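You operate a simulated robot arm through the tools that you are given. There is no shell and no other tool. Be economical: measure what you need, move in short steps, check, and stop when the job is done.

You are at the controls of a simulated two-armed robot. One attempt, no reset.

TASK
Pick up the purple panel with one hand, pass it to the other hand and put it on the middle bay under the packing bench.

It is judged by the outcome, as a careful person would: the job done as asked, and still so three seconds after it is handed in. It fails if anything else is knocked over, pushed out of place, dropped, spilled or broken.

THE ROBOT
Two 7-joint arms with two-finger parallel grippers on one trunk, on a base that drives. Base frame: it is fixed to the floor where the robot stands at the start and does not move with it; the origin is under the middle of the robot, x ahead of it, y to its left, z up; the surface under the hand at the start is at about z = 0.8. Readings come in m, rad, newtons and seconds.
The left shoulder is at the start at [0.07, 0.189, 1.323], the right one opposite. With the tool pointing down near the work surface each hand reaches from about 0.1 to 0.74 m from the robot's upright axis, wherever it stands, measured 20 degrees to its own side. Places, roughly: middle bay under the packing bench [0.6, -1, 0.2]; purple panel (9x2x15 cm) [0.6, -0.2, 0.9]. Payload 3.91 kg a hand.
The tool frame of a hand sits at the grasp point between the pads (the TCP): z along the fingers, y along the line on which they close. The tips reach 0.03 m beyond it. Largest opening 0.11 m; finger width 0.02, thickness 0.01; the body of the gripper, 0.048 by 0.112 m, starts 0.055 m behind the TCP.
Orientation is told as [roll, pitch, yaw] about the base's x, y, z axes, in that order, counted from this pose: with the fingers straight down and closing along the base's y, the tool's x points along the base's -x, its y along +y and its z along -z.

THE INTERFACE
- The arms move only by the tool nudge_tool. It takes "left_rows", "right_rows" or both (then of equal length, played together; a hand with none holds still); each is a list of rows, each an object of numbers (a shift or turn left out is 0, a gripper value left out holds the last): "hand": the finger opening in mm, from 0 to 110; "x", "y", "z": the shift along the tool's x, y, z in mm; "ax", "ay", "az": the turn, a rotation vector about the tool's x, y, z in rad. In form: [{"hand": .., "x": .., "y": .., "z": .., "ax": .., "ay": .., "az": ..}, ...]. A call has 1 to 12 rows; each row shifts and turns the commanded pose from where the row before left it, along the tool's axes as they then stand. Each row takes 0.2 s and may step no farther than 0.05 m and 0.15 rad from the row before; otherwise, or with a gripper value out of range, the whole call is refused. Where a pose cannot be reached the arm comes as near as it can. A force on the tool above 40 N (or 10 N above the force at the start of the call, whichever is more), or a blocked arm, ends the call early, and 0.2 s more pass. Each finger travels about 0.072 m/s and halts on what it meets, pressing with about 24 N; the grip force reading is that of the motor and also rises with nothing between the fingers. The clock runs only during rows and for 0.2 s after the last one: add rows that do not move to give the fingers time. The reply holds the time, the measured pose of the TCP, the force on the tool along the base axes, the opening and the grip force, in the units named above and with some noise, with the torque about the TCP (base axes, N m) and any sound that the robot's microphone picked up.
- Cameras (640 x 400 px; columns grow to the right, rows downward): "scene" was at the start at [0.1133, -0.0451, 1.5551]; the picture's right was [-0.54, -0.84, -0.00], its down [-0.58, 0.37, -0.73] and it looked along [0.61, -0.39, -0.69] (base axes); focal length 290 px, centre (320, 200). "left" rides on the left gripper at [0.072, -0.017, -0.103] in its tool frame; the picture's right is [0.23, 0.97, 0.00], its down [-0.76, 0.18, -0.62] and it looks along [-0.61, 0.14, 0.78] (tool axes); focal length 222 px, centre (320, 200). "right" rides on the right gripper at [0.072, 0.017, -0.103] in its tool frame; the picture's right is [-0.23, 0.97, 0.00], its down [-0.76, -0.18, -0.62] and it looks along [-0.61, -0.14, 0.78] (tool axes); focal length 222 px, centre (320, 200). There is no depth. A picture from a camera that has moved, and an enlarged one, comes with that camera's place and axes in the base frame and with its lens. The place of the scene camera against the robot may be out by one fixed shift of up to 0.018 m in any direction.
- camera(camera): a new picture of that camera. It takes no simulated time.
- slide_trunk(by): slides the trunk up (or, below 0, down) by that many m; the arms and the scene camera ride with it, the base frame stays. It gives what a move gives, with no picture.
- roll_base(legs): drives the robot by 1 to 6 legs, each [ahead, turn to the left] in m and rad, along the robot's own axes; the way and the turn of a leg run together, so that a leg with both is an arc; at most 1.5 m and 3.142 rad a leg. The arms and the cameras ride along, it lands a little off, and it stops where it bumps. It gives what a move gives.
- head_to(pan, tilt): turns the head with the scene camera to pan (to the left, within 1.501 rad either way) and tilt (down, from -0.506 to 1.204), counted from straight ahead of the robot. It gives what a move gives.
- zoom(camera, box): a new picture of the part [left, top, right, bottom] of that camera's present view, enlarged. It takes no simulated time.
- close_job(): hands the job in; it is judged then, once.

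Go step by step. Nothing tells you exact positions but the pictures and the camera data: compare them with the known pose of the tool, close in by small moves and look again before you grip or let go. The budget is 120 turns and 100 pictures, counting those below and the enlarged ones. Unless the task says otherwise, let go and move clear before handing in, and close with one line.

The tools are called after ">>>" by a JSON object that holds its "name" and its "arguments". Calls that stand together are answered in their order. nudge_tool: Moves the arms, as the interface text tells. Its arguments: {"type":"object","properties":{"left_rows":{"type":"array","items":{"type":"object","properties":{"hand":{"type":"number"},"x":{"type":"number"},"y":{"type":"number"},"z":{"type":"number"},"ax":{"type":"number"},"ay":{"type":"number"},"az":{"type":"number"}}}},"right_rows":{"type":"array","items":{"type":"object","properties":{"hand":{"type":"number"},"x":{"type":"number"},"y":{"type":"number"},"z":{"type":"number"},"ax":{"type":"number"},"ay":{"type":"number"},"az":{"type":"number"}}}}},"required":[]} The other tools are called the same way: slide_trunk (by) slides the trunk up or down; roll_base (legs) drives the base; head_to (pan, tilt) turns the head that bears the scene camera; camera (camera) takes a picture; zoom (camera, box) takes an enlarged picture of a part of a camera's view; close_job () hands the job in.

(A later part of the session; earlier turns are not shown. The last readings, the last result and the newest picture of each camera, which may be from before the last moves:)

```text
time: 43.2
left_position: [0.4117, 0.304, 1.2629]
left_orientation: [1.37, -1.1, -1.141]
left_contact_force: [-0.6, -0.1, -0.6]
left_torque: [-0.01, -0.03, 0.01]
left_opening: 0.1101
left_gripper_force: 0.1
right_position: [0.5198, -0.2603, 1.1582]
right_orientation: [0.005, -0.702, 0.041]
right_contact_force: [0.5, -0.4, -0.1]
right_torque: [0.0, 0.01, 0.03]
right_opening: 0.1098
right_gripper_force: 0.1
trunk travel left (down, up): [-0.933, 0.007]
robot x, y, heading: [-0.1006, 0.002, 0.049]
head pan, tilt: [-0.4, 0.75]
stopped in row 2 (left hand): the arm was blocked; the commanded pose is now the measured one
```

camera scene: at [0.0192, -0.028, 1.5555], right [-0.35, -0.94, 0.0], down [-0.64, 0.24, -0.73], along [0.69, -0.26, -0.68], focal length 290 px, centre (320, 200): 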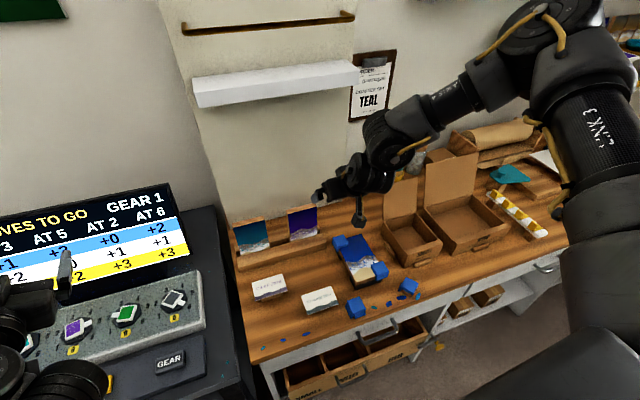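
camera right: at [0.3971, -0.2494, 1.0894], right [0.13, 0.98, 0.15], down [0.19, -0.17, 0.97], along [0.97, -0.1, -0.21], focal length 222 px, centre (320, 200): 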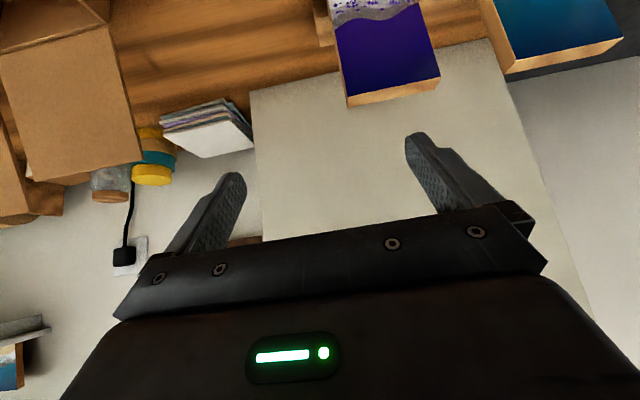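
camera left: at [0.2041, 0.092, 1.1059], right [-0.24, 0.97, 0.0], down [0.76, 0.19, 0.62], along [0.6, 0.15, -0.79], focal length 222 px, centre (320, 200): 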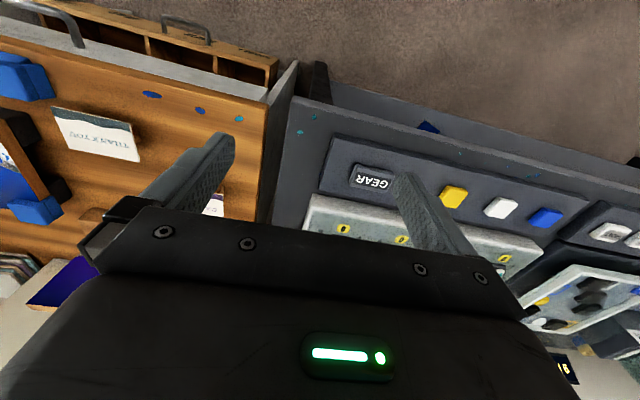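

>>> {"name": "nudge_tool", "arguments": {"left_rows": [{"x": 40}, {"x": 40}, {"x": 40}, {"x": 30}, {}]}}

>>> {"name": "head_to", "arguments": {"pan": 0.8, "tilt": 1.0}}

>>> {"name": "camera", "arguments": {"camera": "scene"}}

```text
time: 44.4
left_position: [0.3825, 0.3654, 1.127]
left_orientation: [1.368, -1.103, -1.141]
left_contact_force: [0.2, 0.0, -0.3]
left_torque: [0.05, -0.01, 0.01]
left_opening: 0.1098
left_gripper_force: 0.0
right_position: [0.5201, -0.2589, 1.158]
right_orientation: [0.006, -0.7, 0.04]
right_contact_force: [-0.9, 0.7, -0.5]
right_torque: [0.0, -0.01, -0.01]
right_opening: 0.1099
right_gripper_force: 0.1
trunk travel left (down, up): [-0.933, 0.007]
robot x, y, heading: [-0.1045, 0.0026, 0.043]
head pan, tilt: [-0.4, 0.75]
```

```text
time: 45.8
left_position: [0.383, 0.366, 1.1266]
left_orientation: [1.367, -1.102, -1.14]
left_contact_force: [0.8, -0.7, 0.0]
left_torque: [0.0, 0.02, -0.03]
left_opening: 0.11
left_gripper_force: 0.0
right_position: [0.5206, -0.2603, 1.1582]
right_orientation: [0.006, -0.701, 0.041]
right_contact_force: [0.1, -0.1, 0.6]
right_torque: [0.01, -0.04, -0.03]
right_opening: 0.1102
right_gripper_force: 0.0
trunk travel left (down, up): [-0.933, 0.007]
robot x, y, heading: [-0.1017, -0.0015, 0.041]
head pan, tilt: [0.799, 1.0]
```

```text
71 pictures are left
camera scene: at [-0.0119, 0.0535, 1.6364], right [0.74, -0.67, 0.0], down [-0.56, -0.63, -0.54], along [0.36, 0.4, -0.84], focal length 290 px, centre (320, 200)
```

scene: 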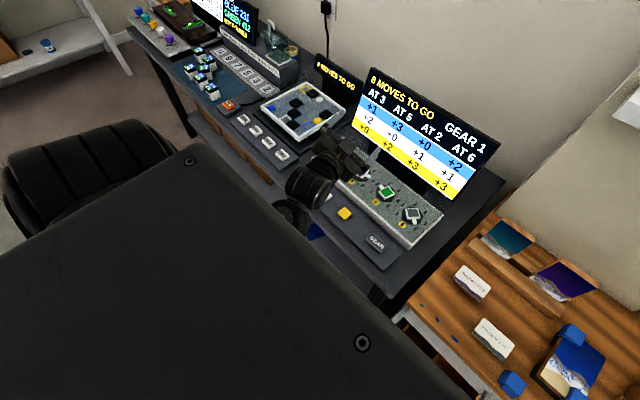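

>>> {"name": "nudge_tool", "arguments": {"left_rows": [{"az": -0.115}, {"az": -0.115}, {"az": -0.115}, {"az": -0.115}, {}]}}

```text
time: 47.0
left_position: [0.3833, 0.3664, 1.1274]
left_orientation: [-0.014, -1.479, 0.266]
left_contact_force: [0.5, 0.8, 0.6]
left_torque: [-0.03, 0.0, -0.02]
left_opening: 0.1099
left_gripper_force: 0.1
right_position: [0.5217, -0.2604, 1.1564]
right_orientation: [0.005, -0.701, 0.038]
right_contact_force: [1.4, -0.6, -0.1]
right_torque: [0.02, 0.07, 0.0]
right_opening: 0.1099
right_gripper_force: 0.1
trunk travel left (down, up): [-0.933, 0.007]
robot x, y, heading: [-0.1001, 0.0031, 0.038]
head pan, tilt: [0.799, 1.0]
```

Left hand is straight again. Now I turn the base right by 0.34 rad.

>>> {"name": "roll_base", "arguments": {"legs": [[0, -0.34]]}}

>>> {"name": "head_to", "arguments": {"pan": 0.3, "tilt": 0.8}}

>>> {"name": "camera", "arguments": {"camera": "scene"}}

```text
time: 48.5
left_position: [0.4783, 0.1833, 1.1273]
left_orientation: [-0.013, -1.481, -0.08]
left_contact_force: [0.6, 0.7, 1.2]
left_torque: [-0.02, 0.0, 0.02]
left_opening: 0.1099
left_gripper_force: 0.1
right_position: [0.3978, -0.4526, 1.1576]
right_orientation: [0.005, -0.699, -0.302]
right_contact_force: [-0.1, 0.7, 0.1]
right_torque: [0.01, 0.01, 0.02]
right_opening: 0.1101
right_gripper_force: 0.1
trunk travel left (down, up): [-0.933, 0.007]
robot x, y, heading: [-0.104, -0.0008, -0.302]
head pan, tilt: [0.799, 1.0]
```

```text
time: 49.4
left_position: [0.4776, 0.1812, 1.1272]
left_orientation: [0.003, -1.481, -0.097]
left_contact_force: [0.1, -0.9, 0.6]
left_torque: [-0.01, 0.0, 0.04]
left_opening: 0.1098
left_gripper_force: 0.1
right_position: [0.3971, -0.4548, 1.1578]
right_orientation: [0.008, -0.697, -0.305]
right_contact_force: [-0.1, 0.1, -0.9]
right_torque: [-0.01, 0.02, 0.01]
right_opening: 0.11
right_gripper_force: 0.0
trunk travel left (down, up): [-0.933, 0.007]
robot x, y, heading: [-0.1017, 0.0011, -0.301]
head pan, tilt: [0.3, 0.799]
```

```text
70 pictures are left
camera scene: at [0.0197, -0.0156, 1.6515], right [0.0, -1.0, 0.0], down [-0.72, 0.0, -0.7], along [0.7, 0.0, -0.72], focal length 290 px, centre (320, 200)
```

scene: 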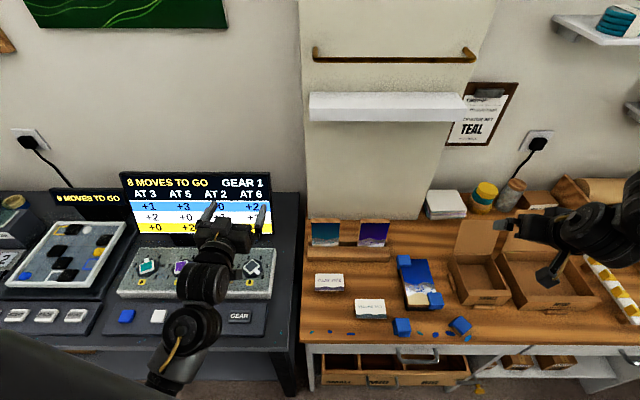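

Clear now. I bring the left hand across to the panel's line, at safe height.

>>> {"name": "nudge_tool", "arguments": {"left_rows": [{"y": -45, "ax": -0.045}, {"y": -45, "ax": -0.045}, {"y": -45}, {"y": -45}, {"y": -45}, {"y": -45}, {"y": -45}, {"y": -45}, {}]}}

```text
time: 50.5
left_position: [0.4807, 0.0576, 1.1109]
left_orientation: [1.315, -1.372, -1.327]
left_contact_force: [-0.5, -0.8, 1.8]
left_torque: [0.03, 0.0, -0.02]
left_opening: 0.1099
left_gripper_force: 0.1
right_position: [0.3974, -0.4554, 1.1579]
right_orientation: [0.006, -0.702, -0.302]
right_contact_force: [-0.4, -0.1, 0.0]
right_torque: [0.02, 0.01, 0.0]
right_opening: 0.1102
right_gripper_force: 0.0
trunk travel left (down, up): [-0.933, 0.007]
robot x, y, heading: [-0.1024, 0.0022, -0.307]
head pan, tilt: [0.3, 0.799]
stopped in row 5 (left hand): the arm was blocked; the commanded pose is now the measured one
```

The arm was at a wrist limit again with the fingers level. I tilt the fingers down toward 45° and undo the twist, which this arm handled well before.

>>> {"name": "nudge_tool", "arguments": {"left_rows": [{"y": 15}, {"az": -0.095}, {"az": -0.095}, {"ay": 0.14}, {"ay": 0.14}, {"ay": 0.14}, {"ay": 0.14}, {}]}}

```text
time: 51.8
left_position: [0.4927, 0.1301, 1.1073]
left_orientation: [0.478, -1.149, -0.444]
left_contact_force: [0.5, -0.4, 0.7]
left_torque: [-0.02, 0.0, 0.04]
left_opening: 0.1097
left_gripper_force: 0.0
right_position: [0.3982, -0.4548, 1.1568]
right_orientation: [0.007, -0.702, -0.303]
right_contact_force: [0.6, 0.4, -0.7]
right_torque: [0.01, 0.02, -0.02]
right_opening: 0.11
right_gripper_force: 0.0
trunk travel left (down, up): [-0.933, 0.007]
robot x, y, heading: [-0.0973, 0.004, -0.299]
head pan, tilt: [0.3, 0.799]
stopped in row 6 (left hand): the arm was blocked; the commanded pose is now the measured one
```

>>> {"name": "camera", "arguments": {"camera": "scene"}}

>>> {"name": "camera", "arguments": {"camera": "right"}}

```text
69 pictures are left
camera scene: at [0.0213, -0.0161, 1.6513], right [0.0, -1.0, 0.0], down [-0.72, 0.0, -0.7], along [0.7, 0.0, -0.72], focal length 290 px, centre (320, 200)
```

scene: 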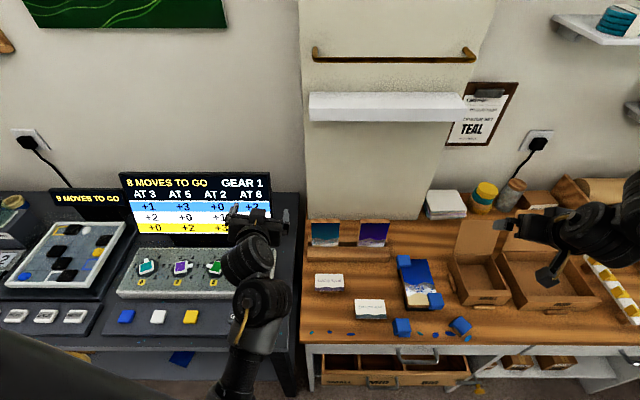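

```text
68 pictures are left
camera right: at [0.2854, -0.403, 1.1891], right [0.45, 0.88, 0.15], down [0.12, -0.23, 0.97], along [0.88, -0.42, -0.21], focal length 222 px, centre (320, 200)
```

right: 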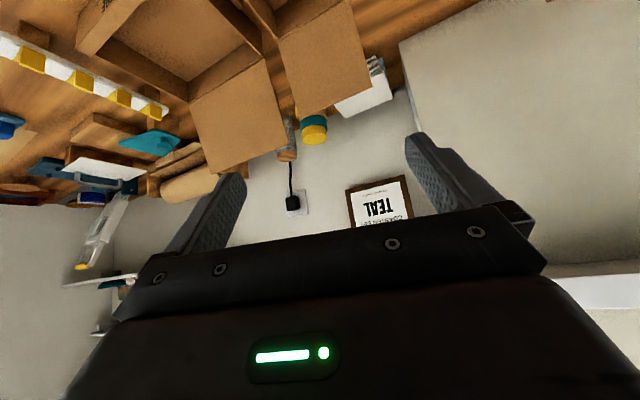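

The left forearm rises from a low elbow right at the bench/console front edge, and that edge is what blocks it. I back off, extend the arm so the elbow lifts, and then come in again.

>>> {"name": "roll_base", "arguments": {"legs": [[-0.2, 0]]}}

>>> {"name": "nudge_tool", "arguments": {"left_rows": [{"az": -0.09}, {"az": -0.09}, {"az": -0.09}, {"az": -0.09}, {"ay": 0.14}, {"ay": 0.14}, {"ay": 0.14}, {"ay": 0.14}, {}]}}

```text
time: 53.4
left_position: [0.3044, 0.1903, 1.1061]
left_orientation: [0.475, -1.144, -0.437]
left_contact_force: [0.2, -0.2, -0.5]
left_torque: [0.01, 0.01, 0.03]
left_opening: 0.1099
left_gripper_force: 0.1
right_position: [0.2102, -0.3942, 1.1562]
right_orientation: [0.008, -0.698, -0.301]
right_contact_force: [-0.9, 0.1, -0.3]
right_torque: [-0.01, 0.0, 0.02]
right_opening: 0.1099
right_gripper_force: 0.1
trunk travel left (down, up): [-0.933, 0.007]
robot x, y, heading: [-0.2929, 0.0612, -0.295]
head pan, tilt: [0.3, 0.799]
```

```text
time: 54.8
left_position: [0.3163, 0.2697, 1.1095]
left_orientation: [0.072, -1.026, 0.109]
left_contact_force: [0.4, -0.1, -0.4]
left_torque: [0.01, -0.05, -0.02]
left_opening: 0.1101
left_gripper_force: 0.0
right_position: [0.21, -0.394, 1.1585]
right_orientation: [0.005, -0.7, -0.3]
right_contact_force: [-0.4, -0.3, 0.6]
right_torque: [-0.01, -0.01, 0.01]
right_opening: 0.1105
right_gripper_force: 0.1
trunk travel left (down, up): [-0.933, 0.007]
robot x, y, heading: [-0.2934, 0.0569, -0.299]
head pan, tilt: [0.3, 0.799]
stopped in row 6 (left hand): the arm was blocked; the commanded pose is now the measured one
```

>>> {"name": "nudge_tool", "arguments": {"left_rows": [{"x": -15, "z": 26, "y": -30}, {"x": -15, "z": 26, "y": -30}, {"x": -15, "z": 26, "y": -30}, {"x": -15, "z": 26, "y": -30}, {"x": 34, "z": 21}, {"x": 34, "z": 21}, {}]}}

>>> {"name": "camera", "arguments": {"camera": "scene"}}

```text
time: 56.4
left_position: [0.4556, 0.1714, 1.0268]
left_orientation: [0.074, -1.031, 0.11]
left_contact_force: [0.5, 0.2, -0.1]
left_torque: [-0.04, 0.02, 0.02]
left_opening: 0.1102
left_gripper_force: 0.0
right_position: [0.2083, -0.3947, 1.1573]
right_orientation: [0.008, -0.699, -0.3]
right_contact_force: [0.2, -0.4, 0.0]
right_torque: [0.04, -0.02, 0.02]
right_opening: 0.1099
right_gripper_force: 0.2
trunk travel left (down, up): [-0.933, 0.007]
robot x, y, heading: [-0.2929, 0.061, -0.299]
head pan, tilt: [0.3, 0.799]
```

```text
67 pictures are left
camera scene: at [-0.17, 0.0423, 1.6514], right [0.0, -1.0, 0.0], down [-0.72, 0.0, -0.7], along [0.7, 0.0, -0.72], focal length 290 px, centre (320, 200)
```

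scene: 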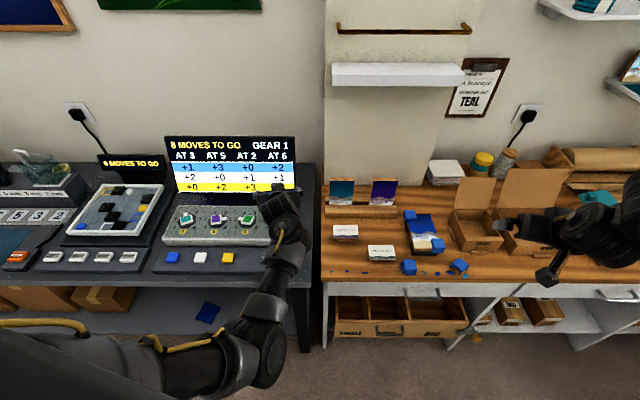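

The left arm is now well extended with the elbow up. I bring it across to the panel's y and correct its orientation, still short of the bench items.

>>> {"name": "nudge_tool", "arguments": {"left_rows": [{"y": -40, "ax": 0.087, "az": 0.03}, {"y": -40, "ax": 0.087, "az": 0.03}, {"y": -40, "z": -10, "x": 6}, {"y": -40, "z": -10, "x": 6}, {"y": -40, "z": -10, "x": 6}, {"y": -40, "z": -10, "x": 6}, {"y": -35, "z": -10, "x": 6}, {"y": -30}, {}]}}

```text
time: 57.6
left_position: [0.4647, 0.072, 1.0119]
left_orientation: [0.277, -1.058, -0.17]
left_contact_force: [-0.6, 0.0, 0.0]
left_torque: [0.01, 0.01, 0.0]
left_opening: 0.1101
left_gripper_force: 0.1
right_position: [0.2091, -0.3938, 1.1582]
right_orientation: [0.007, -0.7, -0.301]
right_contact_force: [-0.1, -0.3, -0.2]
right_torque: [0.01, 0.04, -0.01]
right_opening: 0.1101
right_gripper_force: 0.0
trunk travel left (down, up): [-0.933, 0.007]
robot x, y, heading: [-0.294, 0.0612, -0.298]
head pan, tilt: [0.3, 0.799]
stopped in row 6 (left hand): the arm was blocked; the commanded pose is now the measured one
```

>>> {"name": "nudge_tool", "arguments": {"left_rows": [{"y": 15, "az": -0.077}, {"az": -0.077}, {"ay": 0.14, "x": 25, "z": -8}, {"ay": 0.14, "x": 25, "z": -8}, {"ay": 0.14, "x": 25, "z": -8}, {"ay": 0.14, "x": 25, "z": -8}, {"ay": 0.14, "x": 25, "z": -8}, {}]}}

>>> {"name": "camera", "arguments": {"camera": "scene"}}

```text
time: 59.6
left_position: [0.3687, 0.1193, 0.9521]
left_orientation: [0.058, -0.405, 0.164]
left_contact_force: [-0.3, 0.0, 0.2]
left_torque: [0.0, 0.0, -0.01]
left_opening: 0.1101
left_gripper_force: 0.0
right_position: [0.2079, -0.3919, 1.1577]
right_orientation: [0.005, -0.701, -0.299]
right_contact_force: [-0.5, 0.5, 0.5]
right_torque: [0.01, 0.03, 0.01]
right_opening: 0.11
right_gripper_force: 0.0
trunk travel left (down, up): [-0.933, 0.007]
robot x, y, heading: [-0.2912, 0.0578, -0.301]
head pan, tilt: [0.3, 0.799]
stopped in row 8 (left hand): the arm was blocked; the commanded pose is now the measured one
```

```text
66 pictures are left
camera scene: at [-0.1704, 0.0443, 1.6515], right [0.0, -1.0, 0.0], down [-0.72, 0.0, -0.7], along [0.7, 0.0, -0.72], focal length 290 px, centre (320, 200)
```

scene: 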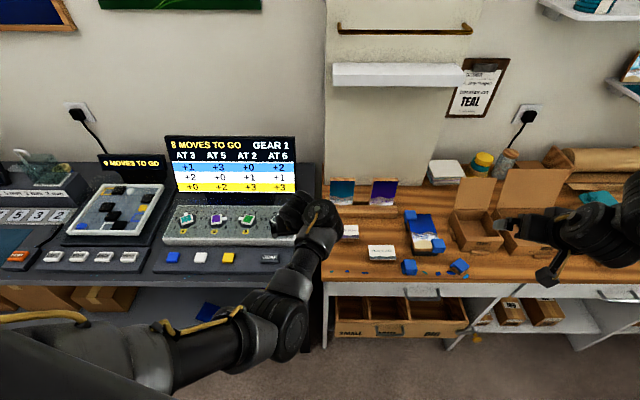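

>>> {"name": "nudge_tool", "arguments": {"left_rows": [{"y": -35, "az": 0.08}, {"y": -35, "az": 0.08}, {"y": -35}, {"y": -35}, {"y": -35}, {}]}}

```text
time: 61.2
left_position: [0.3972, -0.023, 0.9331]
left_orientation: [0.154, -0.403, 0.011]
left_contact_force: [-0.3, -0.7, -0.5]
left_torque: [-0.02, -0.02, -0.04]
left_opening: 0.1102
left_gripper_force: 0.1
right_position: [0.2084, -0.3929, 1.1586]
right_orientation: [0.006, -0.703, -0.3]
right_contact_force: [-0.2, 0.1, 0.0]
right_torque: [0.01, 0.0, 0.03]
right_opening: 0.1101
right_gripper_force: 0.0
trunk travel left (down, up): [-0.933, 0.007]
robot x, y, heading: [-0.2956, 0.0582, -0.302]
head pan, tilt: [0.3, 0.799]
stopped in row 6 (left hand): the arm was blocked; the commanded pose is now the measured one
```

>>> {"name": "nudge_tool", "arguments": {"left_rows": [{"y": -35, "z": -20, "ax": 0.07, "az": -0.03}, {"y": -35, "z": -20, "ax": 0.07, "az": -0.03}, {"y": -35, "z": -20}, {}]}}

```text
time: 62.2
left_position: [0.396, -0.1238, 0.9872]
left_orientation: [-0.011, -0.419, 0.093]
left_contact_force: [0.1, 0.0, -0.4]
left_torque: [0.0, -0.05, -0.01]
left_opening: 0.1102
left_gripper_force: 0.0
right_position: [0.2083, -0.3937, 1.1574]
right_orientation: [0.006, -0.703, -0.3]
right_contact_force: [0.0, -0.1, 0.5]
right_torque: [0.04, 0.01, 0.01]
right_opening: 0.1102
right_gripper_force: 0.1
trunk travel left (down, up): [-0.933, 0.007]
robot x, y, heading: [-0.2906, 0.061, -0.297]
head pan, tilt: [0.3, 0.799]
```

Left hand is now well placed without limits. I drive ahead 0.1 m and look with the left camera.

>>> {"name": "roll_base", "arguments": {"legs": [[0.1, 0]]}}

>>> {"name": "camera", "arguments": {"camera": "left"}}

>>> {"name": "camera", "arguments": {"camera": "scene"}}

```text
time: 63.4
left_position: [0.4928, -0.1471, 0.9871]
left_orientation: [-0.007, -0.433, 0.1]
left_contact_force: [-1.1, -0.6, -2.0]
left_torque: [0.08, -0.09, 0.03]
left_opening: 0.11
left_gripper_force: 0.1
right_position: [0.2961, -0.4214, 1.1635]
right_orientation: [0.008, -0.712, -0.296]
right_contact_force: [0.5, 0.0, -0.4]
right_torque: [-0.06, -0.03, -0.01]
right_opening: 0.1102
right_gripper_force: 0.1
trunk travel left (down, up): [-0.933, 0.007]
robot x, y, heading: [-0.1933, 0.029, -0.297]
head pan, tilt: [0.3, 0.799]
```

```text
65 pictures are left
camera left: at [0.3883, -0.1747, 1.0499], right [-0.3, 0.95, -0.1], down [0.41, 0.22, 0.88], along [0.86, 0.22, -0.46], focal length 222 px, centre (320, 200)
```

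left: 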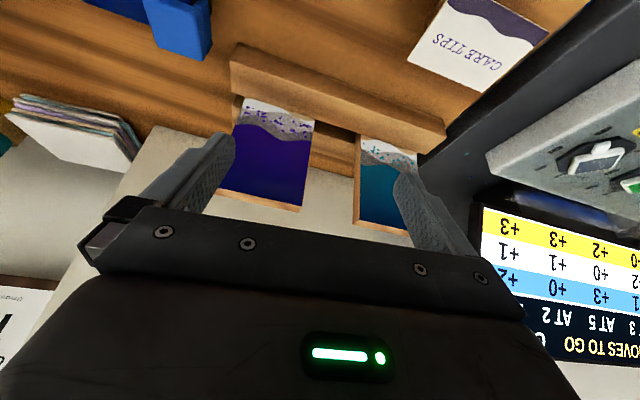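

```text
64 pictures are left
camera scene: at [-0.0736, 0.0138, 1.6514], right [0.0, -1.0, 0.0], down [-0.72, 0.0, -0.7], along [0.7, 0.0, -0.72], focal length 290 px, centre (320, 200)
```

scene: 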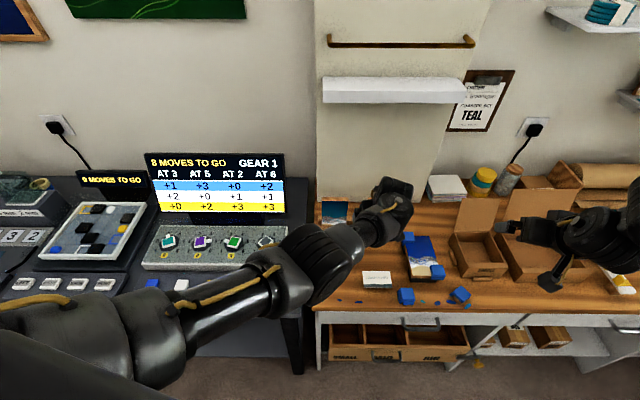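

Panel: front top edge at about x 0.622, z 0.936, y centre ≈ -0.186, leaning slightly back. I level the left hand's yaw, lift a little, and drive ahead so the hand ends just in front of and above the panel.

>>> {"name": "nudge_tool", "arguments": {"left_rows": [{"x": 4, "z": -38, "ax": 0.02, "az": 0.045}, {"ax": 0.02, "az": 0.045}, {}]}}

>>> {"name": "roll_base", "arguments": {"legs": [[0.1, 0]]}}

>>> {"name": "camera", "arguments": {"camera": "left"}}

```text
time: 64.2
left_position: [0.4735, -0.1449, 1.0236]
left_orientation: [-0.005, -0.44, 0.001]
left_contact_force: [-1.3, -0.6, -0.2]
left_torque: [-0.02, -0.02, 0.0]
left_opening: 0.11
left_gripper_force: 0.1
right_position: [0.2918, -0.4177, 1.1661]
right_orientation: [0.005, -0.713, -0.297]
right_contact_force: [-0.3, -0.2, -0.1]
right_torque: [0.01, 0.0, 0.0]
right_opening: 0.11
right_gripper_force: 0.0
trunk travel left (down, up): [-0.933, 0.007]
robot x, y, heading: [-0.1988, 0.0286, -0.298]
head pan, tilt: [0.3, 0.799]
```

```text
time: 65.3
left_position: [0.56, -0.169, 1.0217]
left_orientation: [0.005, -0.442, -0.003]
left_contact_force: [-0.1, 0.9, -1.3]
left_torque: [-0.06, -0.08, -0.02]
left_opening: 0.1104
left_gripper_force: 0.0
right_position: [0.3824, -0.4458, 1.1702]
right_orientation: [0.005, -0.72, -0.296]
right_contact_force: [-0.7, 0.1, -0.3]
right_torque: [0.05, -0.01, -0.01]
right_opening: 0.1101
right_gripper_force: 0.0
trunk travel left (down, up): [-0.933, 0.007]
robot x, y, heading: [-0.0975, -0.0019, -0.298]
head pan, tilt: [0.3, 0.799]
```

```text
63 pictures are left
camera left: at [0.4541, -0.1869, 1.0829], right [-0.21, 0.97, -0.09], down [0.42, 0.17, 0.89], along [0.88, 0.14, -0.45], focal length 222 px, centre (320, 200)
```

left: 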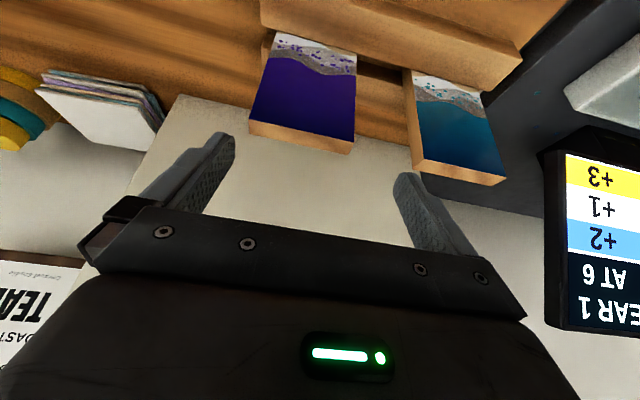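

Refined: panel centre y≈-0.184, grip point about (0.606, -0.184, 0.908). I move above it and look once more before straddling.

>>> {"name": "nudge_tool", "arguments": {"left_rows": [{"y": -15}, {"x": -40, "z": 19}, {"x": 15, "z": 31}, {}]}}

>>> {"name": "camera", "arguments": {"camera": "left"}}

>>> {"name": "camera", "arguments": {"camera": "scene"}}

```text
time: 66.3
left_position: [0.6084, -0.1837, 0.9815]
left_orientation: [0.007, -0.43, -0.003]
left_contact_force: [1.1, 0.5, -0.1]
left_torque: [0.04, 0.01, 0.0]
left_opening: 0.1099
left_gripper_force: 0.1
left hand out of reach, approached as far as the arm can: row 3
right_position: [0.3915, -0.4476, 1.1636]
right_orientation: [0.005, -0.71, -0.294]
right_contact_force: [0.0, 0.7, 0.2]
right_torque: [-0.01, -0.02, -0.02]
right_opening: 0.1101
right_gripper_force: 0.0
trunk travel left (down, up): [-0.933, 0.007]
robot x, y, heading: [-0.0984, 0.0014, -0.295]
head pan, tilt: [0.3, 0.799]
```

```text
62 pictures are left
camera left: at [0.5014, -0.2003, 1.0431], right [-0.21, 0.97, -0.09], down [0.43, 0.17, 0.88], along [0.88, 0.15, -0.46], focal length 222 px, centre (320, 200)
```

left: 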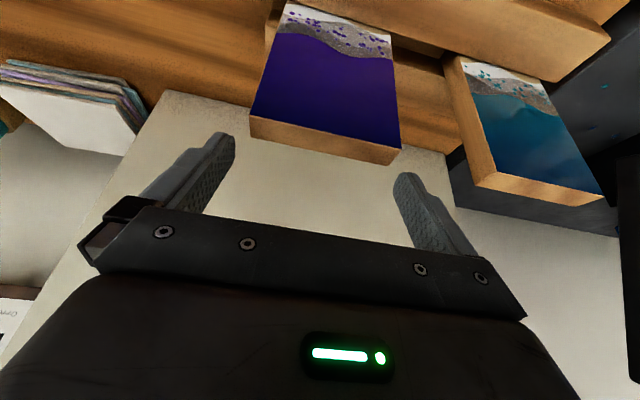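

```text
61 pictures are left
camera scene: at [0.0265, -0.015, 1.6513], right [0.01, -1.0, 0.0], down [-0.72, 0.0, -0.7], along [0.7, 0.0, -0.72], focal length 290 px, centre (320, 200)
```

scene: 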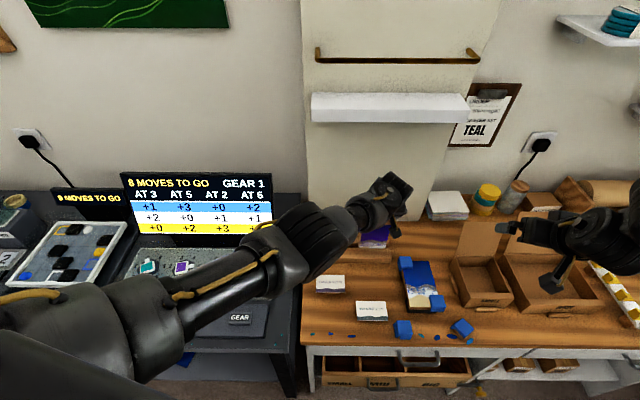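

Estimate holds (panel top z≈0.948, y≈-0.182). The hand is centred; I lower with the trunk so the fingers straddle the panel.

>>> {"name": "slide_trunk", "arguments": {"by": -0.04}}

>>> {"name": "camera", "arguments": {"camera": "left"}}

```text
time: 67.2
left_position: [0.6046, -0.1822, 0.9428]
left_orientation: [0.008, -0.434, -0.004]
left_contact_force: [0.3, -0.7, -0.1]
left_torque: [-0.01, -0.02, 0.02]
left_opening: 0.1103
left_gripper_force: 0.1
right_position: [0.3882, -0.45, 1.1257]
right_orientation: [0.006, -0.712, -0.297]
right_contact_force: [-0.2, -0.1, -0.4]
right_torque: [0.02, -0.03, 0.02]
right_opening: 0.1101
right_gripper_force: 0.0
trunk travel left (down, up): [-0.893, 0.047]
robot x, y, heading: [-0.099, -0.0006, -0.298]
head pan, tilt: [0.3, 0.799]
```

```text
60 pictures are left
camera left: at [0.4992, -0.2005, 1.0044], right [-0.21, 0.97, -0.09], down [0.43, 0.17, 0.89], along [0.88, 0.15, -0.45], focal length 222 px, centre (320, 200)
```

left: 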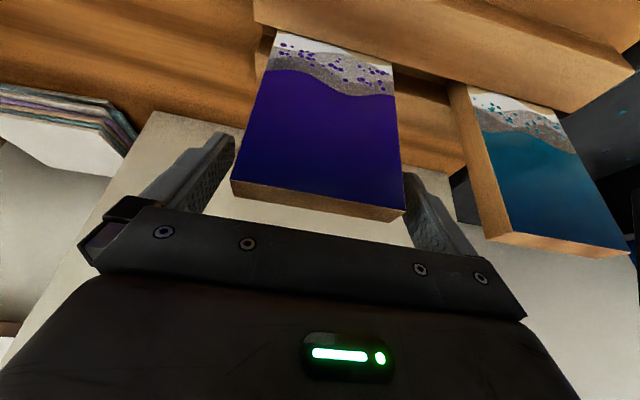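

The panel is centred between the fingers. I lower another 3.5 cm and close.

>>> {"name": "slide_trunk", "arguments": {"by": -0.036}}

>>> {"name": "nudge_tool", "arguments": {"left_rows": [{"hand": 95}, {"hand": 80}, {"hand": 80}, {}]}}

>>> {"name": "camera", "arguments": {"camera": "left"}}

```text
time: 68.0
left_position: [0.6066, -0.1821, 0.9057]
left_orientation: [0.006, -0.434, -0.002]
left_contact_force: [0.7, 0.3, 0.6]
left_torque: [-0.02, -0.01, -0.02]
left_opening: 0.1102
left_gripper_force: 0.1
right_position: [0.3902, -0.4481, 1.0882]
right_orientation: [0.007, -0.713, -0.299]
right_contact_force: [0.6, 0.9, 0.1]
right_torque: [-0.02, 0.0, -0.04]
right_opening: 0.1099
right_gripper_force: 0.0
trunk travel left (down, up): [-0.857, 0.083]
robot x, y, heading: [-0.0967, 0.004, -0.296]
head pan, tilt: [0.3, 0.799]
```

```text
time: 69.0
left_position: [0.6051, -0.1837, 0.9058]
left_orientation: [0.009, -0.431, -0.005]
left_contact_force: [0.1, 0.3, 0.1]
left_torque: [-0.14, 0.02, -0.01]
left_opening: 0.0875
left_gripper_force: 23.7
right_position: [0.3892, -0.449, 1.0891]
right_orientation: [0.007, -0.712, -0.297]
right_contact_force: [0.7, 0.1, 0.0]
right_torque: [0.02, 0.03, 0.0]
right_opening: 0.1099
right_gripper_force: 0.1
trunk travel left (down, up): [-0.857, 0.083]
robot x, y, heading: [-0.0988, 0.0016, -0.298]
head pan, tilt: [0.3, 0.799]
```

```text
59 pictures are left
camera left: at [0.4995, -0.2003, 0.9681], right [-0.21, 0.97, -0.09], down [0.43, 0.17, 0.89], along [0.88, 0.15, -0.46], focal length 222 px, centre (320, 200)
```

left: 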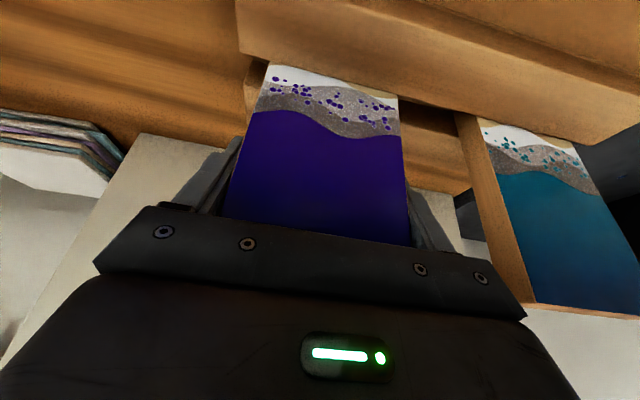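

Gripped (opening 87.5 mm, grip force up). I lift with the trunk.

>>> {"name": "slide_trunk", "arguments": {"by": 0.075}}

>>> {"name": "camera", "arguments": {"camera": "scene"}}

>>> {"name": "camera", "arguments": {"camera": "left"}}

```text
time: 70.1
left_position: [0.606, -0.1824, 0.9806]
left_orientation: [0.007, -0.43, -0.003]
left_contact_force: [-0.3, -0.1, -1.4]
left_torque: [0.0, 0.02, -0.01]
left_opening: 0.0878
left_gripper_force: 24.0
right_position: [0.3907, -0.449, 1.1627]
right_orientation: [0.007, -0.712, -0.298]
right_contact_force: [0.4, -0.2, -0.7]
right_torque: [0.0, -0.02, 0.01]
right_opening: 0.1098
right_gripper_force: 0.0
trunk travel left (down, up): [-0.932, 0.008]
robot x, y, heading: [-0.1, -0.0019, -0.294]
head pan, tilt: [0.3, 0.799]
```

```text
58 pictures are left
camera scene: at [0.024, -0.0154, 1.6504], right [0.0, -1.0, 0.0], down [-0.72, 0.0, -0.7], along [0.7, 0.0, -0.72], focal length 290 px, centre (320, 200)
```

scene: 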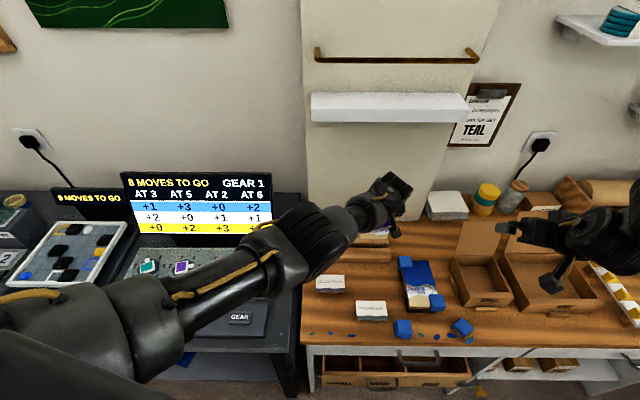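

```text
57 pictures are left
camera left: at [0.4999, -0.2004, 1.0428], right [-0.21, 0.97, -0.09], down [0.43, 0.17, 0.89], along [0.88, 0.15, -0.46], focal length 222 px, centre (320, 200)
```

left: 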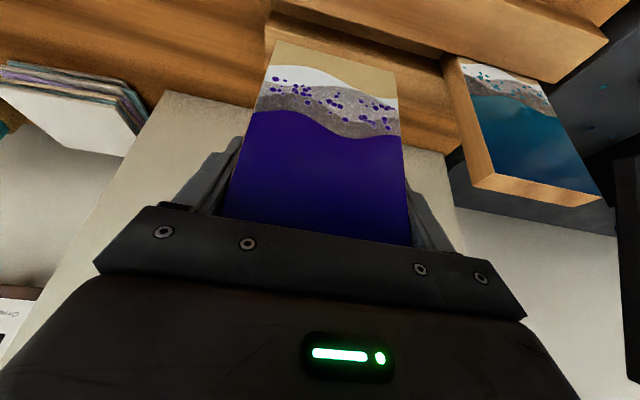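

The panel is clear of the rack and held well. I back off and turn right to face along the free aisle, where I can do the handover in open space.

>>> {"name": "roll_base", "arguments": {"legs": [[-0.14, 0]]}}

>>> {"name": "roll_base", "arguments": {"legs": [[0, -0.6]]}}

>>> {"name": "camera", "arguments": {"camera": "scene"}}

```text
time: 71.4
left_position: [0.4705, -0.1435, 0.9809]
left_orientation: [0.009, -0.431, -0.005]
left_contact_force: [0.2, -0.4, -0.7]
left_torque: [0.0, -0.02, 0.0]
left_opening: 0.0878
left_gripper_force: 23.9
right_position: [0.2542, -0.4073, 1.1625]
right_orientation: [0.007, -0.709, -0.299]
right_contact_force: [0.1, -0.3, 0.3]
right_torque: [0.01, 0.02, 0.01]
right_opening: 0.11
right_gripper_force: 0.0
trunk travel left (down, up): [-0.932, 0.008]
robot x, y, heading: [-0.2325, 0.0417, -0.295]
head pan, tilt: [0.3, 0.799]
```

```text
time: 73.5
left_position: [0.244, -0.5075, 0.9812]
left_orientation: [0.007, -0.432, -0.603]
left_contact_force: [0.5, -1.1, -0.3]
left_torque: [-0.02, 0.03, -0.01]
left_opening: 0.0879
left_gripper_force: 24.2
right_position: [-0.0844, -0.603, 1.1632]
right_orientation: [0.006, -0.711, -0.896]
right_contact_force: [-0.1, 0.9, 0.3]
right_torque: [-0.01, 0.01, 0.02]
right_opening: 0.1102
right_gripper_force: 0.0
trunk travel left (down, up): [-0.932, 0.008]
robot x, y, heading: [-0.236, 0.0408, -0.894]
head pan, tilt: [0.3, 0.799]
```

```text
56 pictures are left
camera scene: at [-0.1426, -0.0435, 1.6505], right [-0.56, -0.83, 0.0], down [-0.59, 0.4, -0.7], along [0.58, -0.39, -0.72], focal length 290 px, centre (320, 200)
```

scene: 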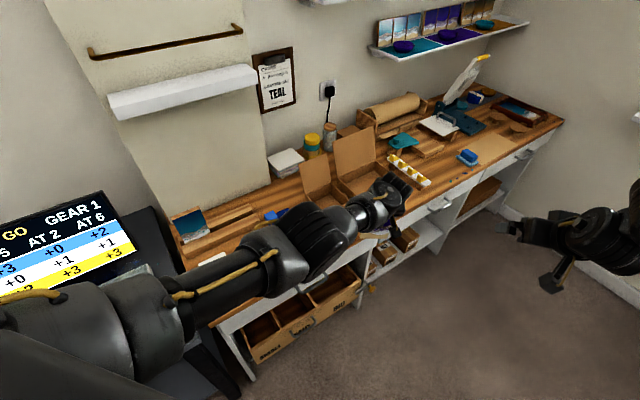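

>>> {"name": "roll_base", "arguments": {"legs": [[0, -0.6]]}}

>>> {"name": "head_to", "arguments": {"pan": 0.1, "tilt": 0.8}}

>>> {"name": "camera", "arguments": {"camera": "scene"}}

```text
time: 75.5
left_position: [-0.1464, -0.6817, 0.9817]
left_orientation: [0.007, -0.432, -1.2]
left_contact_force: [0.2, 0.3, 0.2]
left_torque: [0.0, -0.01, -0.03]
left_opening: 0.0797
left_gripper_force: 0.0
right_position: [-0.4735, -0.5767, 1.1637]
right_orientation: [0.005, -0.713, -1.495]
right_contact_force: [0.7, -0.4, 0.4]
right_torque: [-0.04, 0.02, -0.03]
right_opening: 0.1102
right_gripper_force: 0.0
trunk travel left (down, up): [-0.932, 0.008]
robot x, y, heading: [-0.2309, 0.0492, -1.488]
head pan, tilt: [0.3, 0.799]
```

```text
time: 76.2
left_position: [-0.1468, -0.6823, 0.9815]
left_orientation: [0.007, -0.432, -1.2]
left_contact_force: [0.4, -0.3, -0.5]
left_torque: [-0.03, 0.0, 0.01]
left_opening: 0.08
left_gripper_force: 0.0
right_position: [-0.473, -0.578, 1.1634]
right_orientation: [0.007, -0.714, -1.492]
right_contact_force: [-0.3, 0.9, 0.6]
right_torque: [0.01, -0.04, 0.02]
right_opening: 0.11
right_gripper_force: 0.0
trunk travel left (down, up): [-0.932, 0.008]
robot x, y, heading: [-0.2334, 0.0409, -1.49]
head pan, tilt: [0.099, 0.799]
```

```text
55 pictures are left
camera scene: at [-0.2235, -0.0884, 1.6505], right [-0.98, -0.18, 0.0], down [-0.13, 0.71, -0.7], along [0.12, -0.69, -0.72], focal length 290 px, centre (320, 200)
```

scene: 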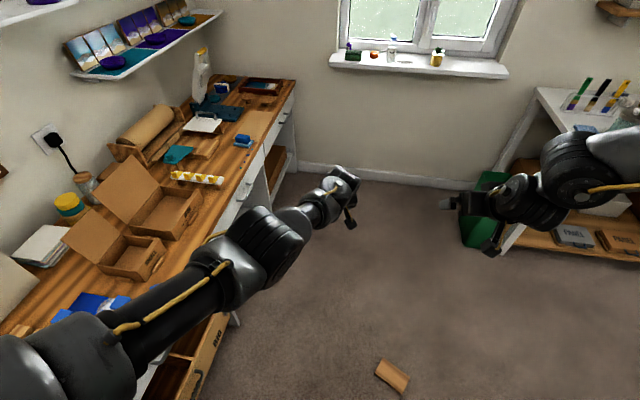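

The panel slipped out of the left hand during the last turn and now lies on the floor at about (-0.52, -0.52). That's not what I wanted; I check it and the bench before recovering it.

>>> {"name": "head_to", "arguments": {"pan": -0.45, "tilt": 1.1}}

>>> {"name": "camera", "arguments": {"camera": "scene"}}

>>> {"name": "head_to", "arguments": {"pan": 1.0, "tilt": 0.8}}

>>> {"name": "camera", "arguments": {"camera": "scene"}}

```text
time: 77.2
left_position: [-0.1462, -0.6813, 0.9814]
left_orientation: [0.007, -0.434, -1.199]
left_contact_force: [-0.6, -0.7, -1.2]
left_torque: [0.0, -0.02, 0.04]
left_opening: 0.0801
left_gripper_force: 0.1
right_position: [-0.4734, -0.577, 1.1623]
right_orientation: [0.007, -0.711, -1.493]
right_contact_force: [-0.5, -0.2, -0.9]
right_torque: [-0.01, 0.03, -0.01]
right_opening: 0.11
right_gripper_force: 0.2
trunk travel left (down, up): [-0.932, 0.008]
robot x, y, heading: [-0.2336, 0.0442, -1.486]
head pan, tilt: [-0.45, 1.1]
```

```text
54 pictures are left
camera scene: at [-0.26, -0.0682, 1.6288], right [-0.93, 0.36, 0.0], down [0.32, 0.83, -0.45], along [-0.16, -0.42, -0.89], focal length 290 px, centre (320, 200)
```

scene: 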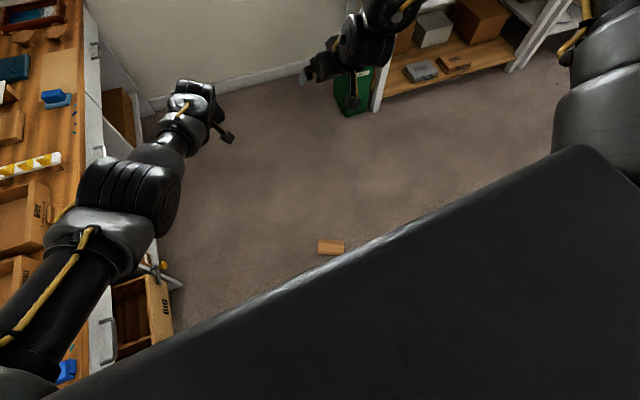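

```text
time: 78.8
left_position: [-0.1472, -0.6816, 0.9817]
left_orientation: [0.008, -0.433, -1.199]
left_contact_force: [0.3, -0.1, 0.1]
left_torque: [-0.01, 0.0, -0.01]
left_opening: 0.0802
left_gripper_force: 0.1
right_position: [-0.4727, -0.576, 1.1632]
right_orientation: [0.007, -0.713, -1.491]
right_contact_force: [0.6, 0.1, 0.6]
right_torque: [0.01, 0.01, 0.0]
right_opening: 0.1103
right_gripper_force: 0.0
trunk travel left (down, up): [-0.932, 0.008]
robot x, y, heading: [-0.2353, 0.043, -1.489]
head pan, tilt: [1.0, 0.799]
```

```text
53 pictures are left
camera scene: at [-0.1664, -0.0473, 1.6505], right [-0.47, -0.88, 0.0], down [-0.63, 0.34, -0.7], along [0.61, -0.33, -0.72], focal length 290 px, centre (320, 200)
```

scene: 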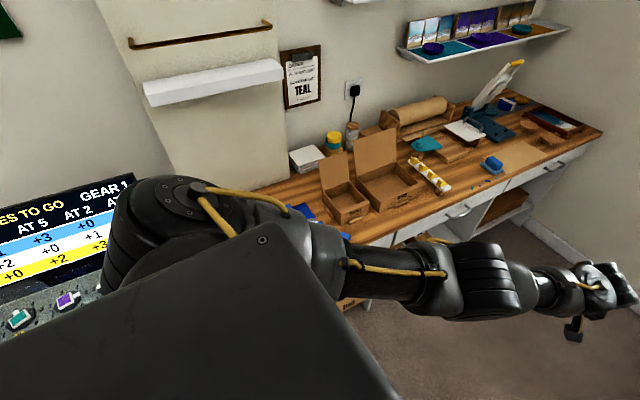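

The bench looks undisturbed. The panel lies flat on the floor, back side up, near (-0.50, -0.525), long side about 21° off the x axis. In this open space I test whether the right arm can take a lower posture.

>>> {"name": "nudge_tool", "arguments": {"right_rows": [{"x": -20, "z": 30}, {"x": -20, "z": 30}, {"y": -30}, {"y": -30}, {"y": -30}, {"x": 26, "z": 30}, {"x": 26, "z": 30}, {"x": 26, "z": 30}, {"x": 26, "z": 30}, {}]}}

```text
time: 81.0
left_position: [-0.1462, -0.6818, 0.9816]
left_orientation: [0.007, -0.432, -1.2]
left_contact_force: [-0.3, -0.5, 0.2]
left_torque: [-0.02, 0.02, 0.04]
left_opening: 0.08
left_gripper_force: 0.2
right_position: [-0.5944, -0.6034, 1.093]
right_orientation: [0.008, -0.711, -1.491]
right_contact_force: [0.4, -0.5, 0.3]
right_torque: [-0.01, -0.01, 0.01]
right_opening: 0.1096
right_gripper_force: 0.0
right hand out of reach, approached as far as the arm can: row 1, 2, 7, 8, 9
trunk travel left (down, up): [-0.932, 0.008]
robot x, y, heading: [-0.2356, 0.0421, -1.491]
head pan, tilt: [1.0, 0.799]
```

>>> {"name": "nudge_tool", "arguments": {"right_rows": [{"ax": 0.09, "az": 0.105}, {"ax": 0.09, "az": 0.105}, {"ax": 0.09, "az": 0.105}, {"ax": 0.09, "az": 0.105}, {"x": 26, "z": 30}, {"x": 26, "z": 30}, {"x": 26, "z": 30}, {}]}}

>>> {"name": "head_to", "arguments": {"pan": -0.8, "tilt": 0.5}}

>>> {"name": "camera", "arguments": {"camera": "scene"}}

```text
time: 82.8
left_position: [-0.1466, -0.6815, 0.9801]
left_orientation: [0.008, -0.434, -1.199]
left_contact_force: [0.1, -1.0, -0.4]
left_torque: [-0.01, 0.0, -0.01]
left_opening: 0.0799
left_gripper_force: 0.0
right_position: [-0.6361, -0.5709, 1.0871]
right_orientation: [0.01, -0.707, -1.891]
right_contact_force: [0.0, 0.2, -0.5]
right_torque: [-0.02, 0.0, 0.0]
right_opening: 0.1101
right_gripper_force: 0.0
right hand out of reach, approached as far as the arm can: row 1, 2, 3, 4, 5, 6, 7
trunk travel left (down, up): [-0.932, 0.008]
robot x, y, heading: [-0.235, 0.0427, -1.497]
head pan, tilt: [1.0, 0.799]
```

```text
time: 84.6
left_position: [-0.1474, -0.6812, 0.9814]
left_orientation: [0.008, -0.435, -1.199]
left_contact_force: [0.5, 0.0, 0.2]
left_torque: [-0.01, 0.03, 0.02]
left_opening: 0.0798
left_gripper_force: 0.1
right_position: [-0.6369, -0.5707, 1.0874]
right_orientation: [0.008, -0.708, -1.889]
right_contact_force: [0.0, 0.4, 0.1]
right_torque: [0.0, 0.01, 0.03]
right_opening: 0.1099
right_gripper_force: 0.1
trunk travel left (down, up): [-0.932, 0.008]
robot x, y, heading: [-0.2325, 0.0428, -1.488]
head pan, tilt: [-0.799, 0.499]
```

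```text
52 pictures are left
camera scene: at [-0.2974, -0.0777, 1.6764], right [-0.75, 0.66, 0.0], down [0.32, 0.36, -0.88], along [-0.58, -0.66, -0.48], focal length 290 px, centre (320, 200)
```

scene: 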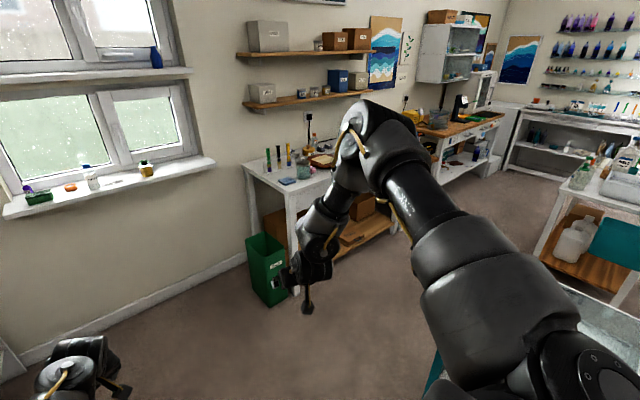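

The right arm keeps its high posture, so I'll use the trunk for height and let the left hand recover the panel. I make the left hand point straight down and test turning it about the vertical, while opening it.

>>> {"name": "nudge_tool", "arguments": {"left_rows": [{"ay": 0.145, "x": 25, "hand": 110}, {"ay": 0.145, "x": 25}, {"ay": 0.145, "x": 25}, {"az": 0.14}, {"az": 0.14}, {"az": 0.14}, {"az": 0.14}, {"az": 0.14}, {"az": 0.14}, {"az": 0.14}, {}]}}

```text
time: 87.0
left_position: [-0.1722, -0.6094, 0.9624]
left_orientation: [0.002, 0.008, -2.178]
left_contact_force: [0.5, 0.4, 0.0]
left_torque: [-0.03, -0.02, -0.02]
left_opening: 0.11
left_gripper_force: 0.0
left hand out of reach, approached as far as the arm can: row 3
right_position: [-0.6365, -0.5707, 1.0866]
right_orientation: [0.01, -0.707, -1.889]
right_contact_force: [-0.1, -0.6, 0.3]
right_torque: [0.02, 0.02, -0.02]
right_opening: 0.1102
right_gripper_force: 0.0
trunk travel left (down, up): [-0.932, 0.008]
robot x, y, heading: [-0.2338, 0.0432, -1.492]
head pan, tilt: [-0.799, 0.499]
```

>>> {"name": "nudge_tool", "arguments": {"left_rows": [{"az": 0.14}, {"az": 0.14}, {"az": 0.14}, {"az": 0.14}, {"az": 0.14}, {"az": 0.1}, {}]}}

>>> {"name": "head_to", "arguments": {"pan": -0.45, "tilt": 1.0}}

>>> {"name": "zoom", "arguments": {"camera": "scene", "box": [240, 200, 400, 300]}}

```text
time: 88.6
left_position: [-0.1713, -0.6095, 0.9619]
left_orientation: [-0.004, 0.007, -2.976]
left_contact_force: [0.1, 0.4, -0.2]
left_torque: [0.01, -0.02, -0.01]
left_opening: 0.11
left_gripper_force: 0.1
right_position: [-0.6372, -0.5704, 1.087]
right_orientation: [0.008, -0.706, -1.888]
right_contact_force: [0.3, 0.4, -0.7]
right_torque: [-0.02, 0.02, 0.0]
right_opening: 0.1101
right_gripper_force: 0.1
trunk travel left (down, up): [-0.932, 0.008]
robot x, y, heading: [-0.2356, 0.0384, -1.49]
head pan, tilt: [-0.799, 0.499]
```

```text
time: 89.5
left_position: [-0.1725, -0.6095, 0.9635]
left_orientation: [-0.005, 0.006, -2.976]
left_contact_force: [-0.5, -0.5, -0.9]
left_torque: [0.01, -0.01, 0.0]
left_opening: 0.1098
left_gripper_force: 0.0
right_position: [-0.637, -0.5714, 1.0869]
right_orientation: [0.008, -0.708, -1.889]
right_contact_force: [-0.5, -0.9, 0.4]
right_torque: [0.01, -0.03, 0.01]
right_opening: 0.11
right_gripper_force: 0.1
trunk travel left (down, up): [-0.932, 0.008]
robot x, y, heading: [-0.2334, 0.0421, -1.494]
head pan, tilt: [-0.45, 1.0]
```

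```text
4.00 times, centred on (320, 250) of scene
camera zoom: at [-0.2628, -0.0741, 1.6354], right [-0.93, 0.36, 0.0], down [0.31, 0.78, -0.54], along [-0.2, -0.5, -0.84], focal length 1161 px, centre (320, 0)
```

zoom: 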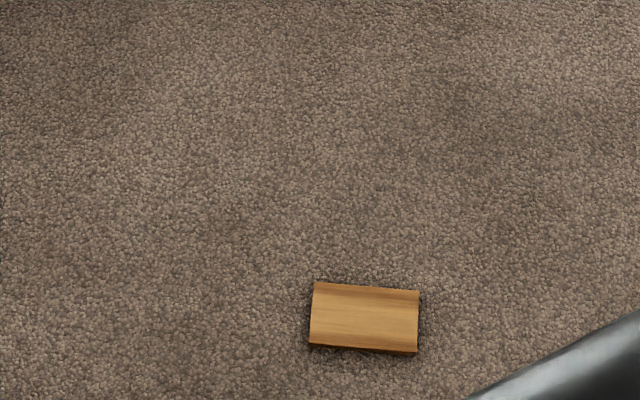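

The left hand can turn freely with the fingers down. Panel: centre ≈ (-0.51, -0.522), long axis at -25.5°. Before turning toward it I check what stands on the robot's right side.

>>> {"name": "head_to", "arguments": {"pan": -1.4, "tilt": 0.7}}

>>> {"name": "camera", "arguments": {"camera": "scene"}}

```text
time: 90.8
left_position: [-0.1721, -0.6078, 0.9635]
left_orientation: [-0.004, 0.007, -2.976]
left_contact_force: [0.7, -1.0, -0.2]
left_torque: [-0.01, 0.01, 0.0]
left_opening: 0.1102
left_gripper_force: 0.2
right_position: [-0.6369, -0.5708, 1.0885]
right_orientation: [0.007, -0.706, -1.89]
right_contact_force: [-0.3, 0.6, -0.6]
right_torque: [0.01, -0.01, -0.02]
right_opening: 0.1102
right_gripper_force: 0.0
trunk travel left (down, up): [-0.932, 0.008]
robot x, y, heading: [-0.2328, 0.0423, -1.494]
head pan, tilt: [-1.4, 0.7]
```

```text
50 pictures are left
camera scene: at [-0.3197, -0.0304, 1.6587], right [-0.25, 0.97, 0.0], down [0.62, 0.16, -0.76], along [-0.74, -0.19, -0.64], focal length 290 px, centre (320, 200)
```

scene: 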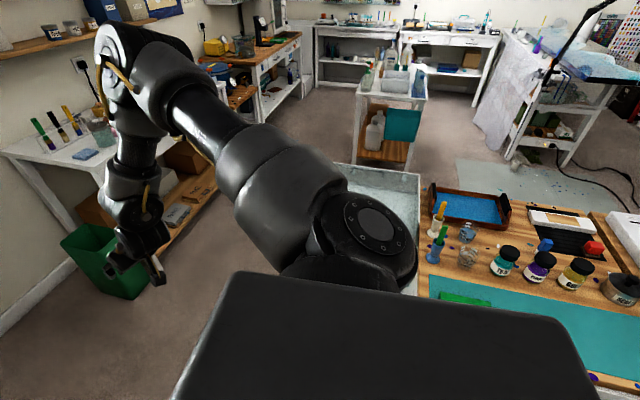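

The island's corner is around (-0.85, 0.14), so the right arm stays clear if I turn only about 0.4 rad. I turn, then check with the left camera.

>>> {"name": "roll_base", "arguments": {"legs": [[0, -0.42]]}}

>>> {"name": "camera", "arguments": {"camera": "left"}}

```text
time: 91.8
left_position: [-0.2461, -0.6129, 0.9622]
left_orientation: [-0.006, 0.002, -3.098]
left_contact_force: [-0.2, -0.4, 0.6]
left_torque: [0.02, 0.02, 0.0]
left_opening: 0.1099
left_gripper_force: 0.0
right_position: [-0.7026, -0.5189, 1.09]
right_orientation: [0.006, -0.708, -2.003]
right_contact_force: [0.5, -0.6, -0.2]
right_torque: [0.02, 0.05, 0.0]
right_opening: 0.1099
right_gripper_force: 0.1
trunk travel left (down, up): [-0.932, 0.008]
robot x, y, heading: [-0.2357, 0.0408, -1.611]
head pan, tilt: [-1.4, 0.7]
stopped in leg 1: the robot was blocked; the commanded pose is now the measured one
```

```text
49 pictures are left
camera left: at [-0.1727, -0.5923, 1.0647], right [0.27, -0.96, 0.0], down [-0.75, -0.21, 0.62], along [-0.6, -0.16, -0.78], focal length 222 px, centre (320, 200)
```

left: 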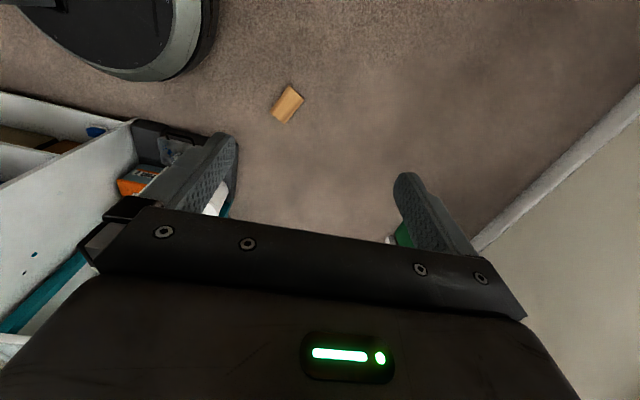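

The base's turn was stopped, likely by its rear near the console. I go ahead 0.1 m into the open aisle and then finish the turn.

>>> {"name": "roll_base", "arguments": {"legs": [[0.1, 0], [0, -0.29]]}}

>>> {"name": "camera", "arguments": {"camera": "left"}}

```text
time: 93.9
left_position: [-0.4447, -0.6779, 0.96]
left_orientation: [-0.006, 0.004, 2.888]
left_contact_force: [-1.4, -1.1, -2.6]
left_torque: [0.02, -0.03, 0.02]
left_opening: 0.11
left_gripper_force: 0.1
right_position: [-0.8534, -0.458, 1.0878]
right_orientation: [0.008, -0.707, -2.305]
right_contact_force: [0.1, -0.3, 0.0]
right_torque: [0.02, -0.01, -0.02]
right_opening: 0.1097
right_gripper_force: 0.0
trunk travel left (down, up): [-0.932, 0.008]
robot x, y, heading: [-0.2394, -0.0603, -1.908]
head pan, tilt: [-1.4, 0.7]
```

```text
48 pictures are left
camera left: at [-0.3679, -0.6813, 1.0632], right [-0.02, -1.0, 0.0], down [-0.78, 0.02, 0.62], along [-0.62, 0.02, -0.78], focal length 222 px, centre (320, 200)
```

left: 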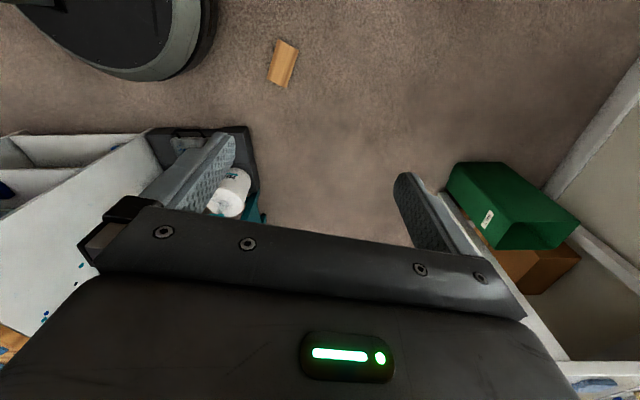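

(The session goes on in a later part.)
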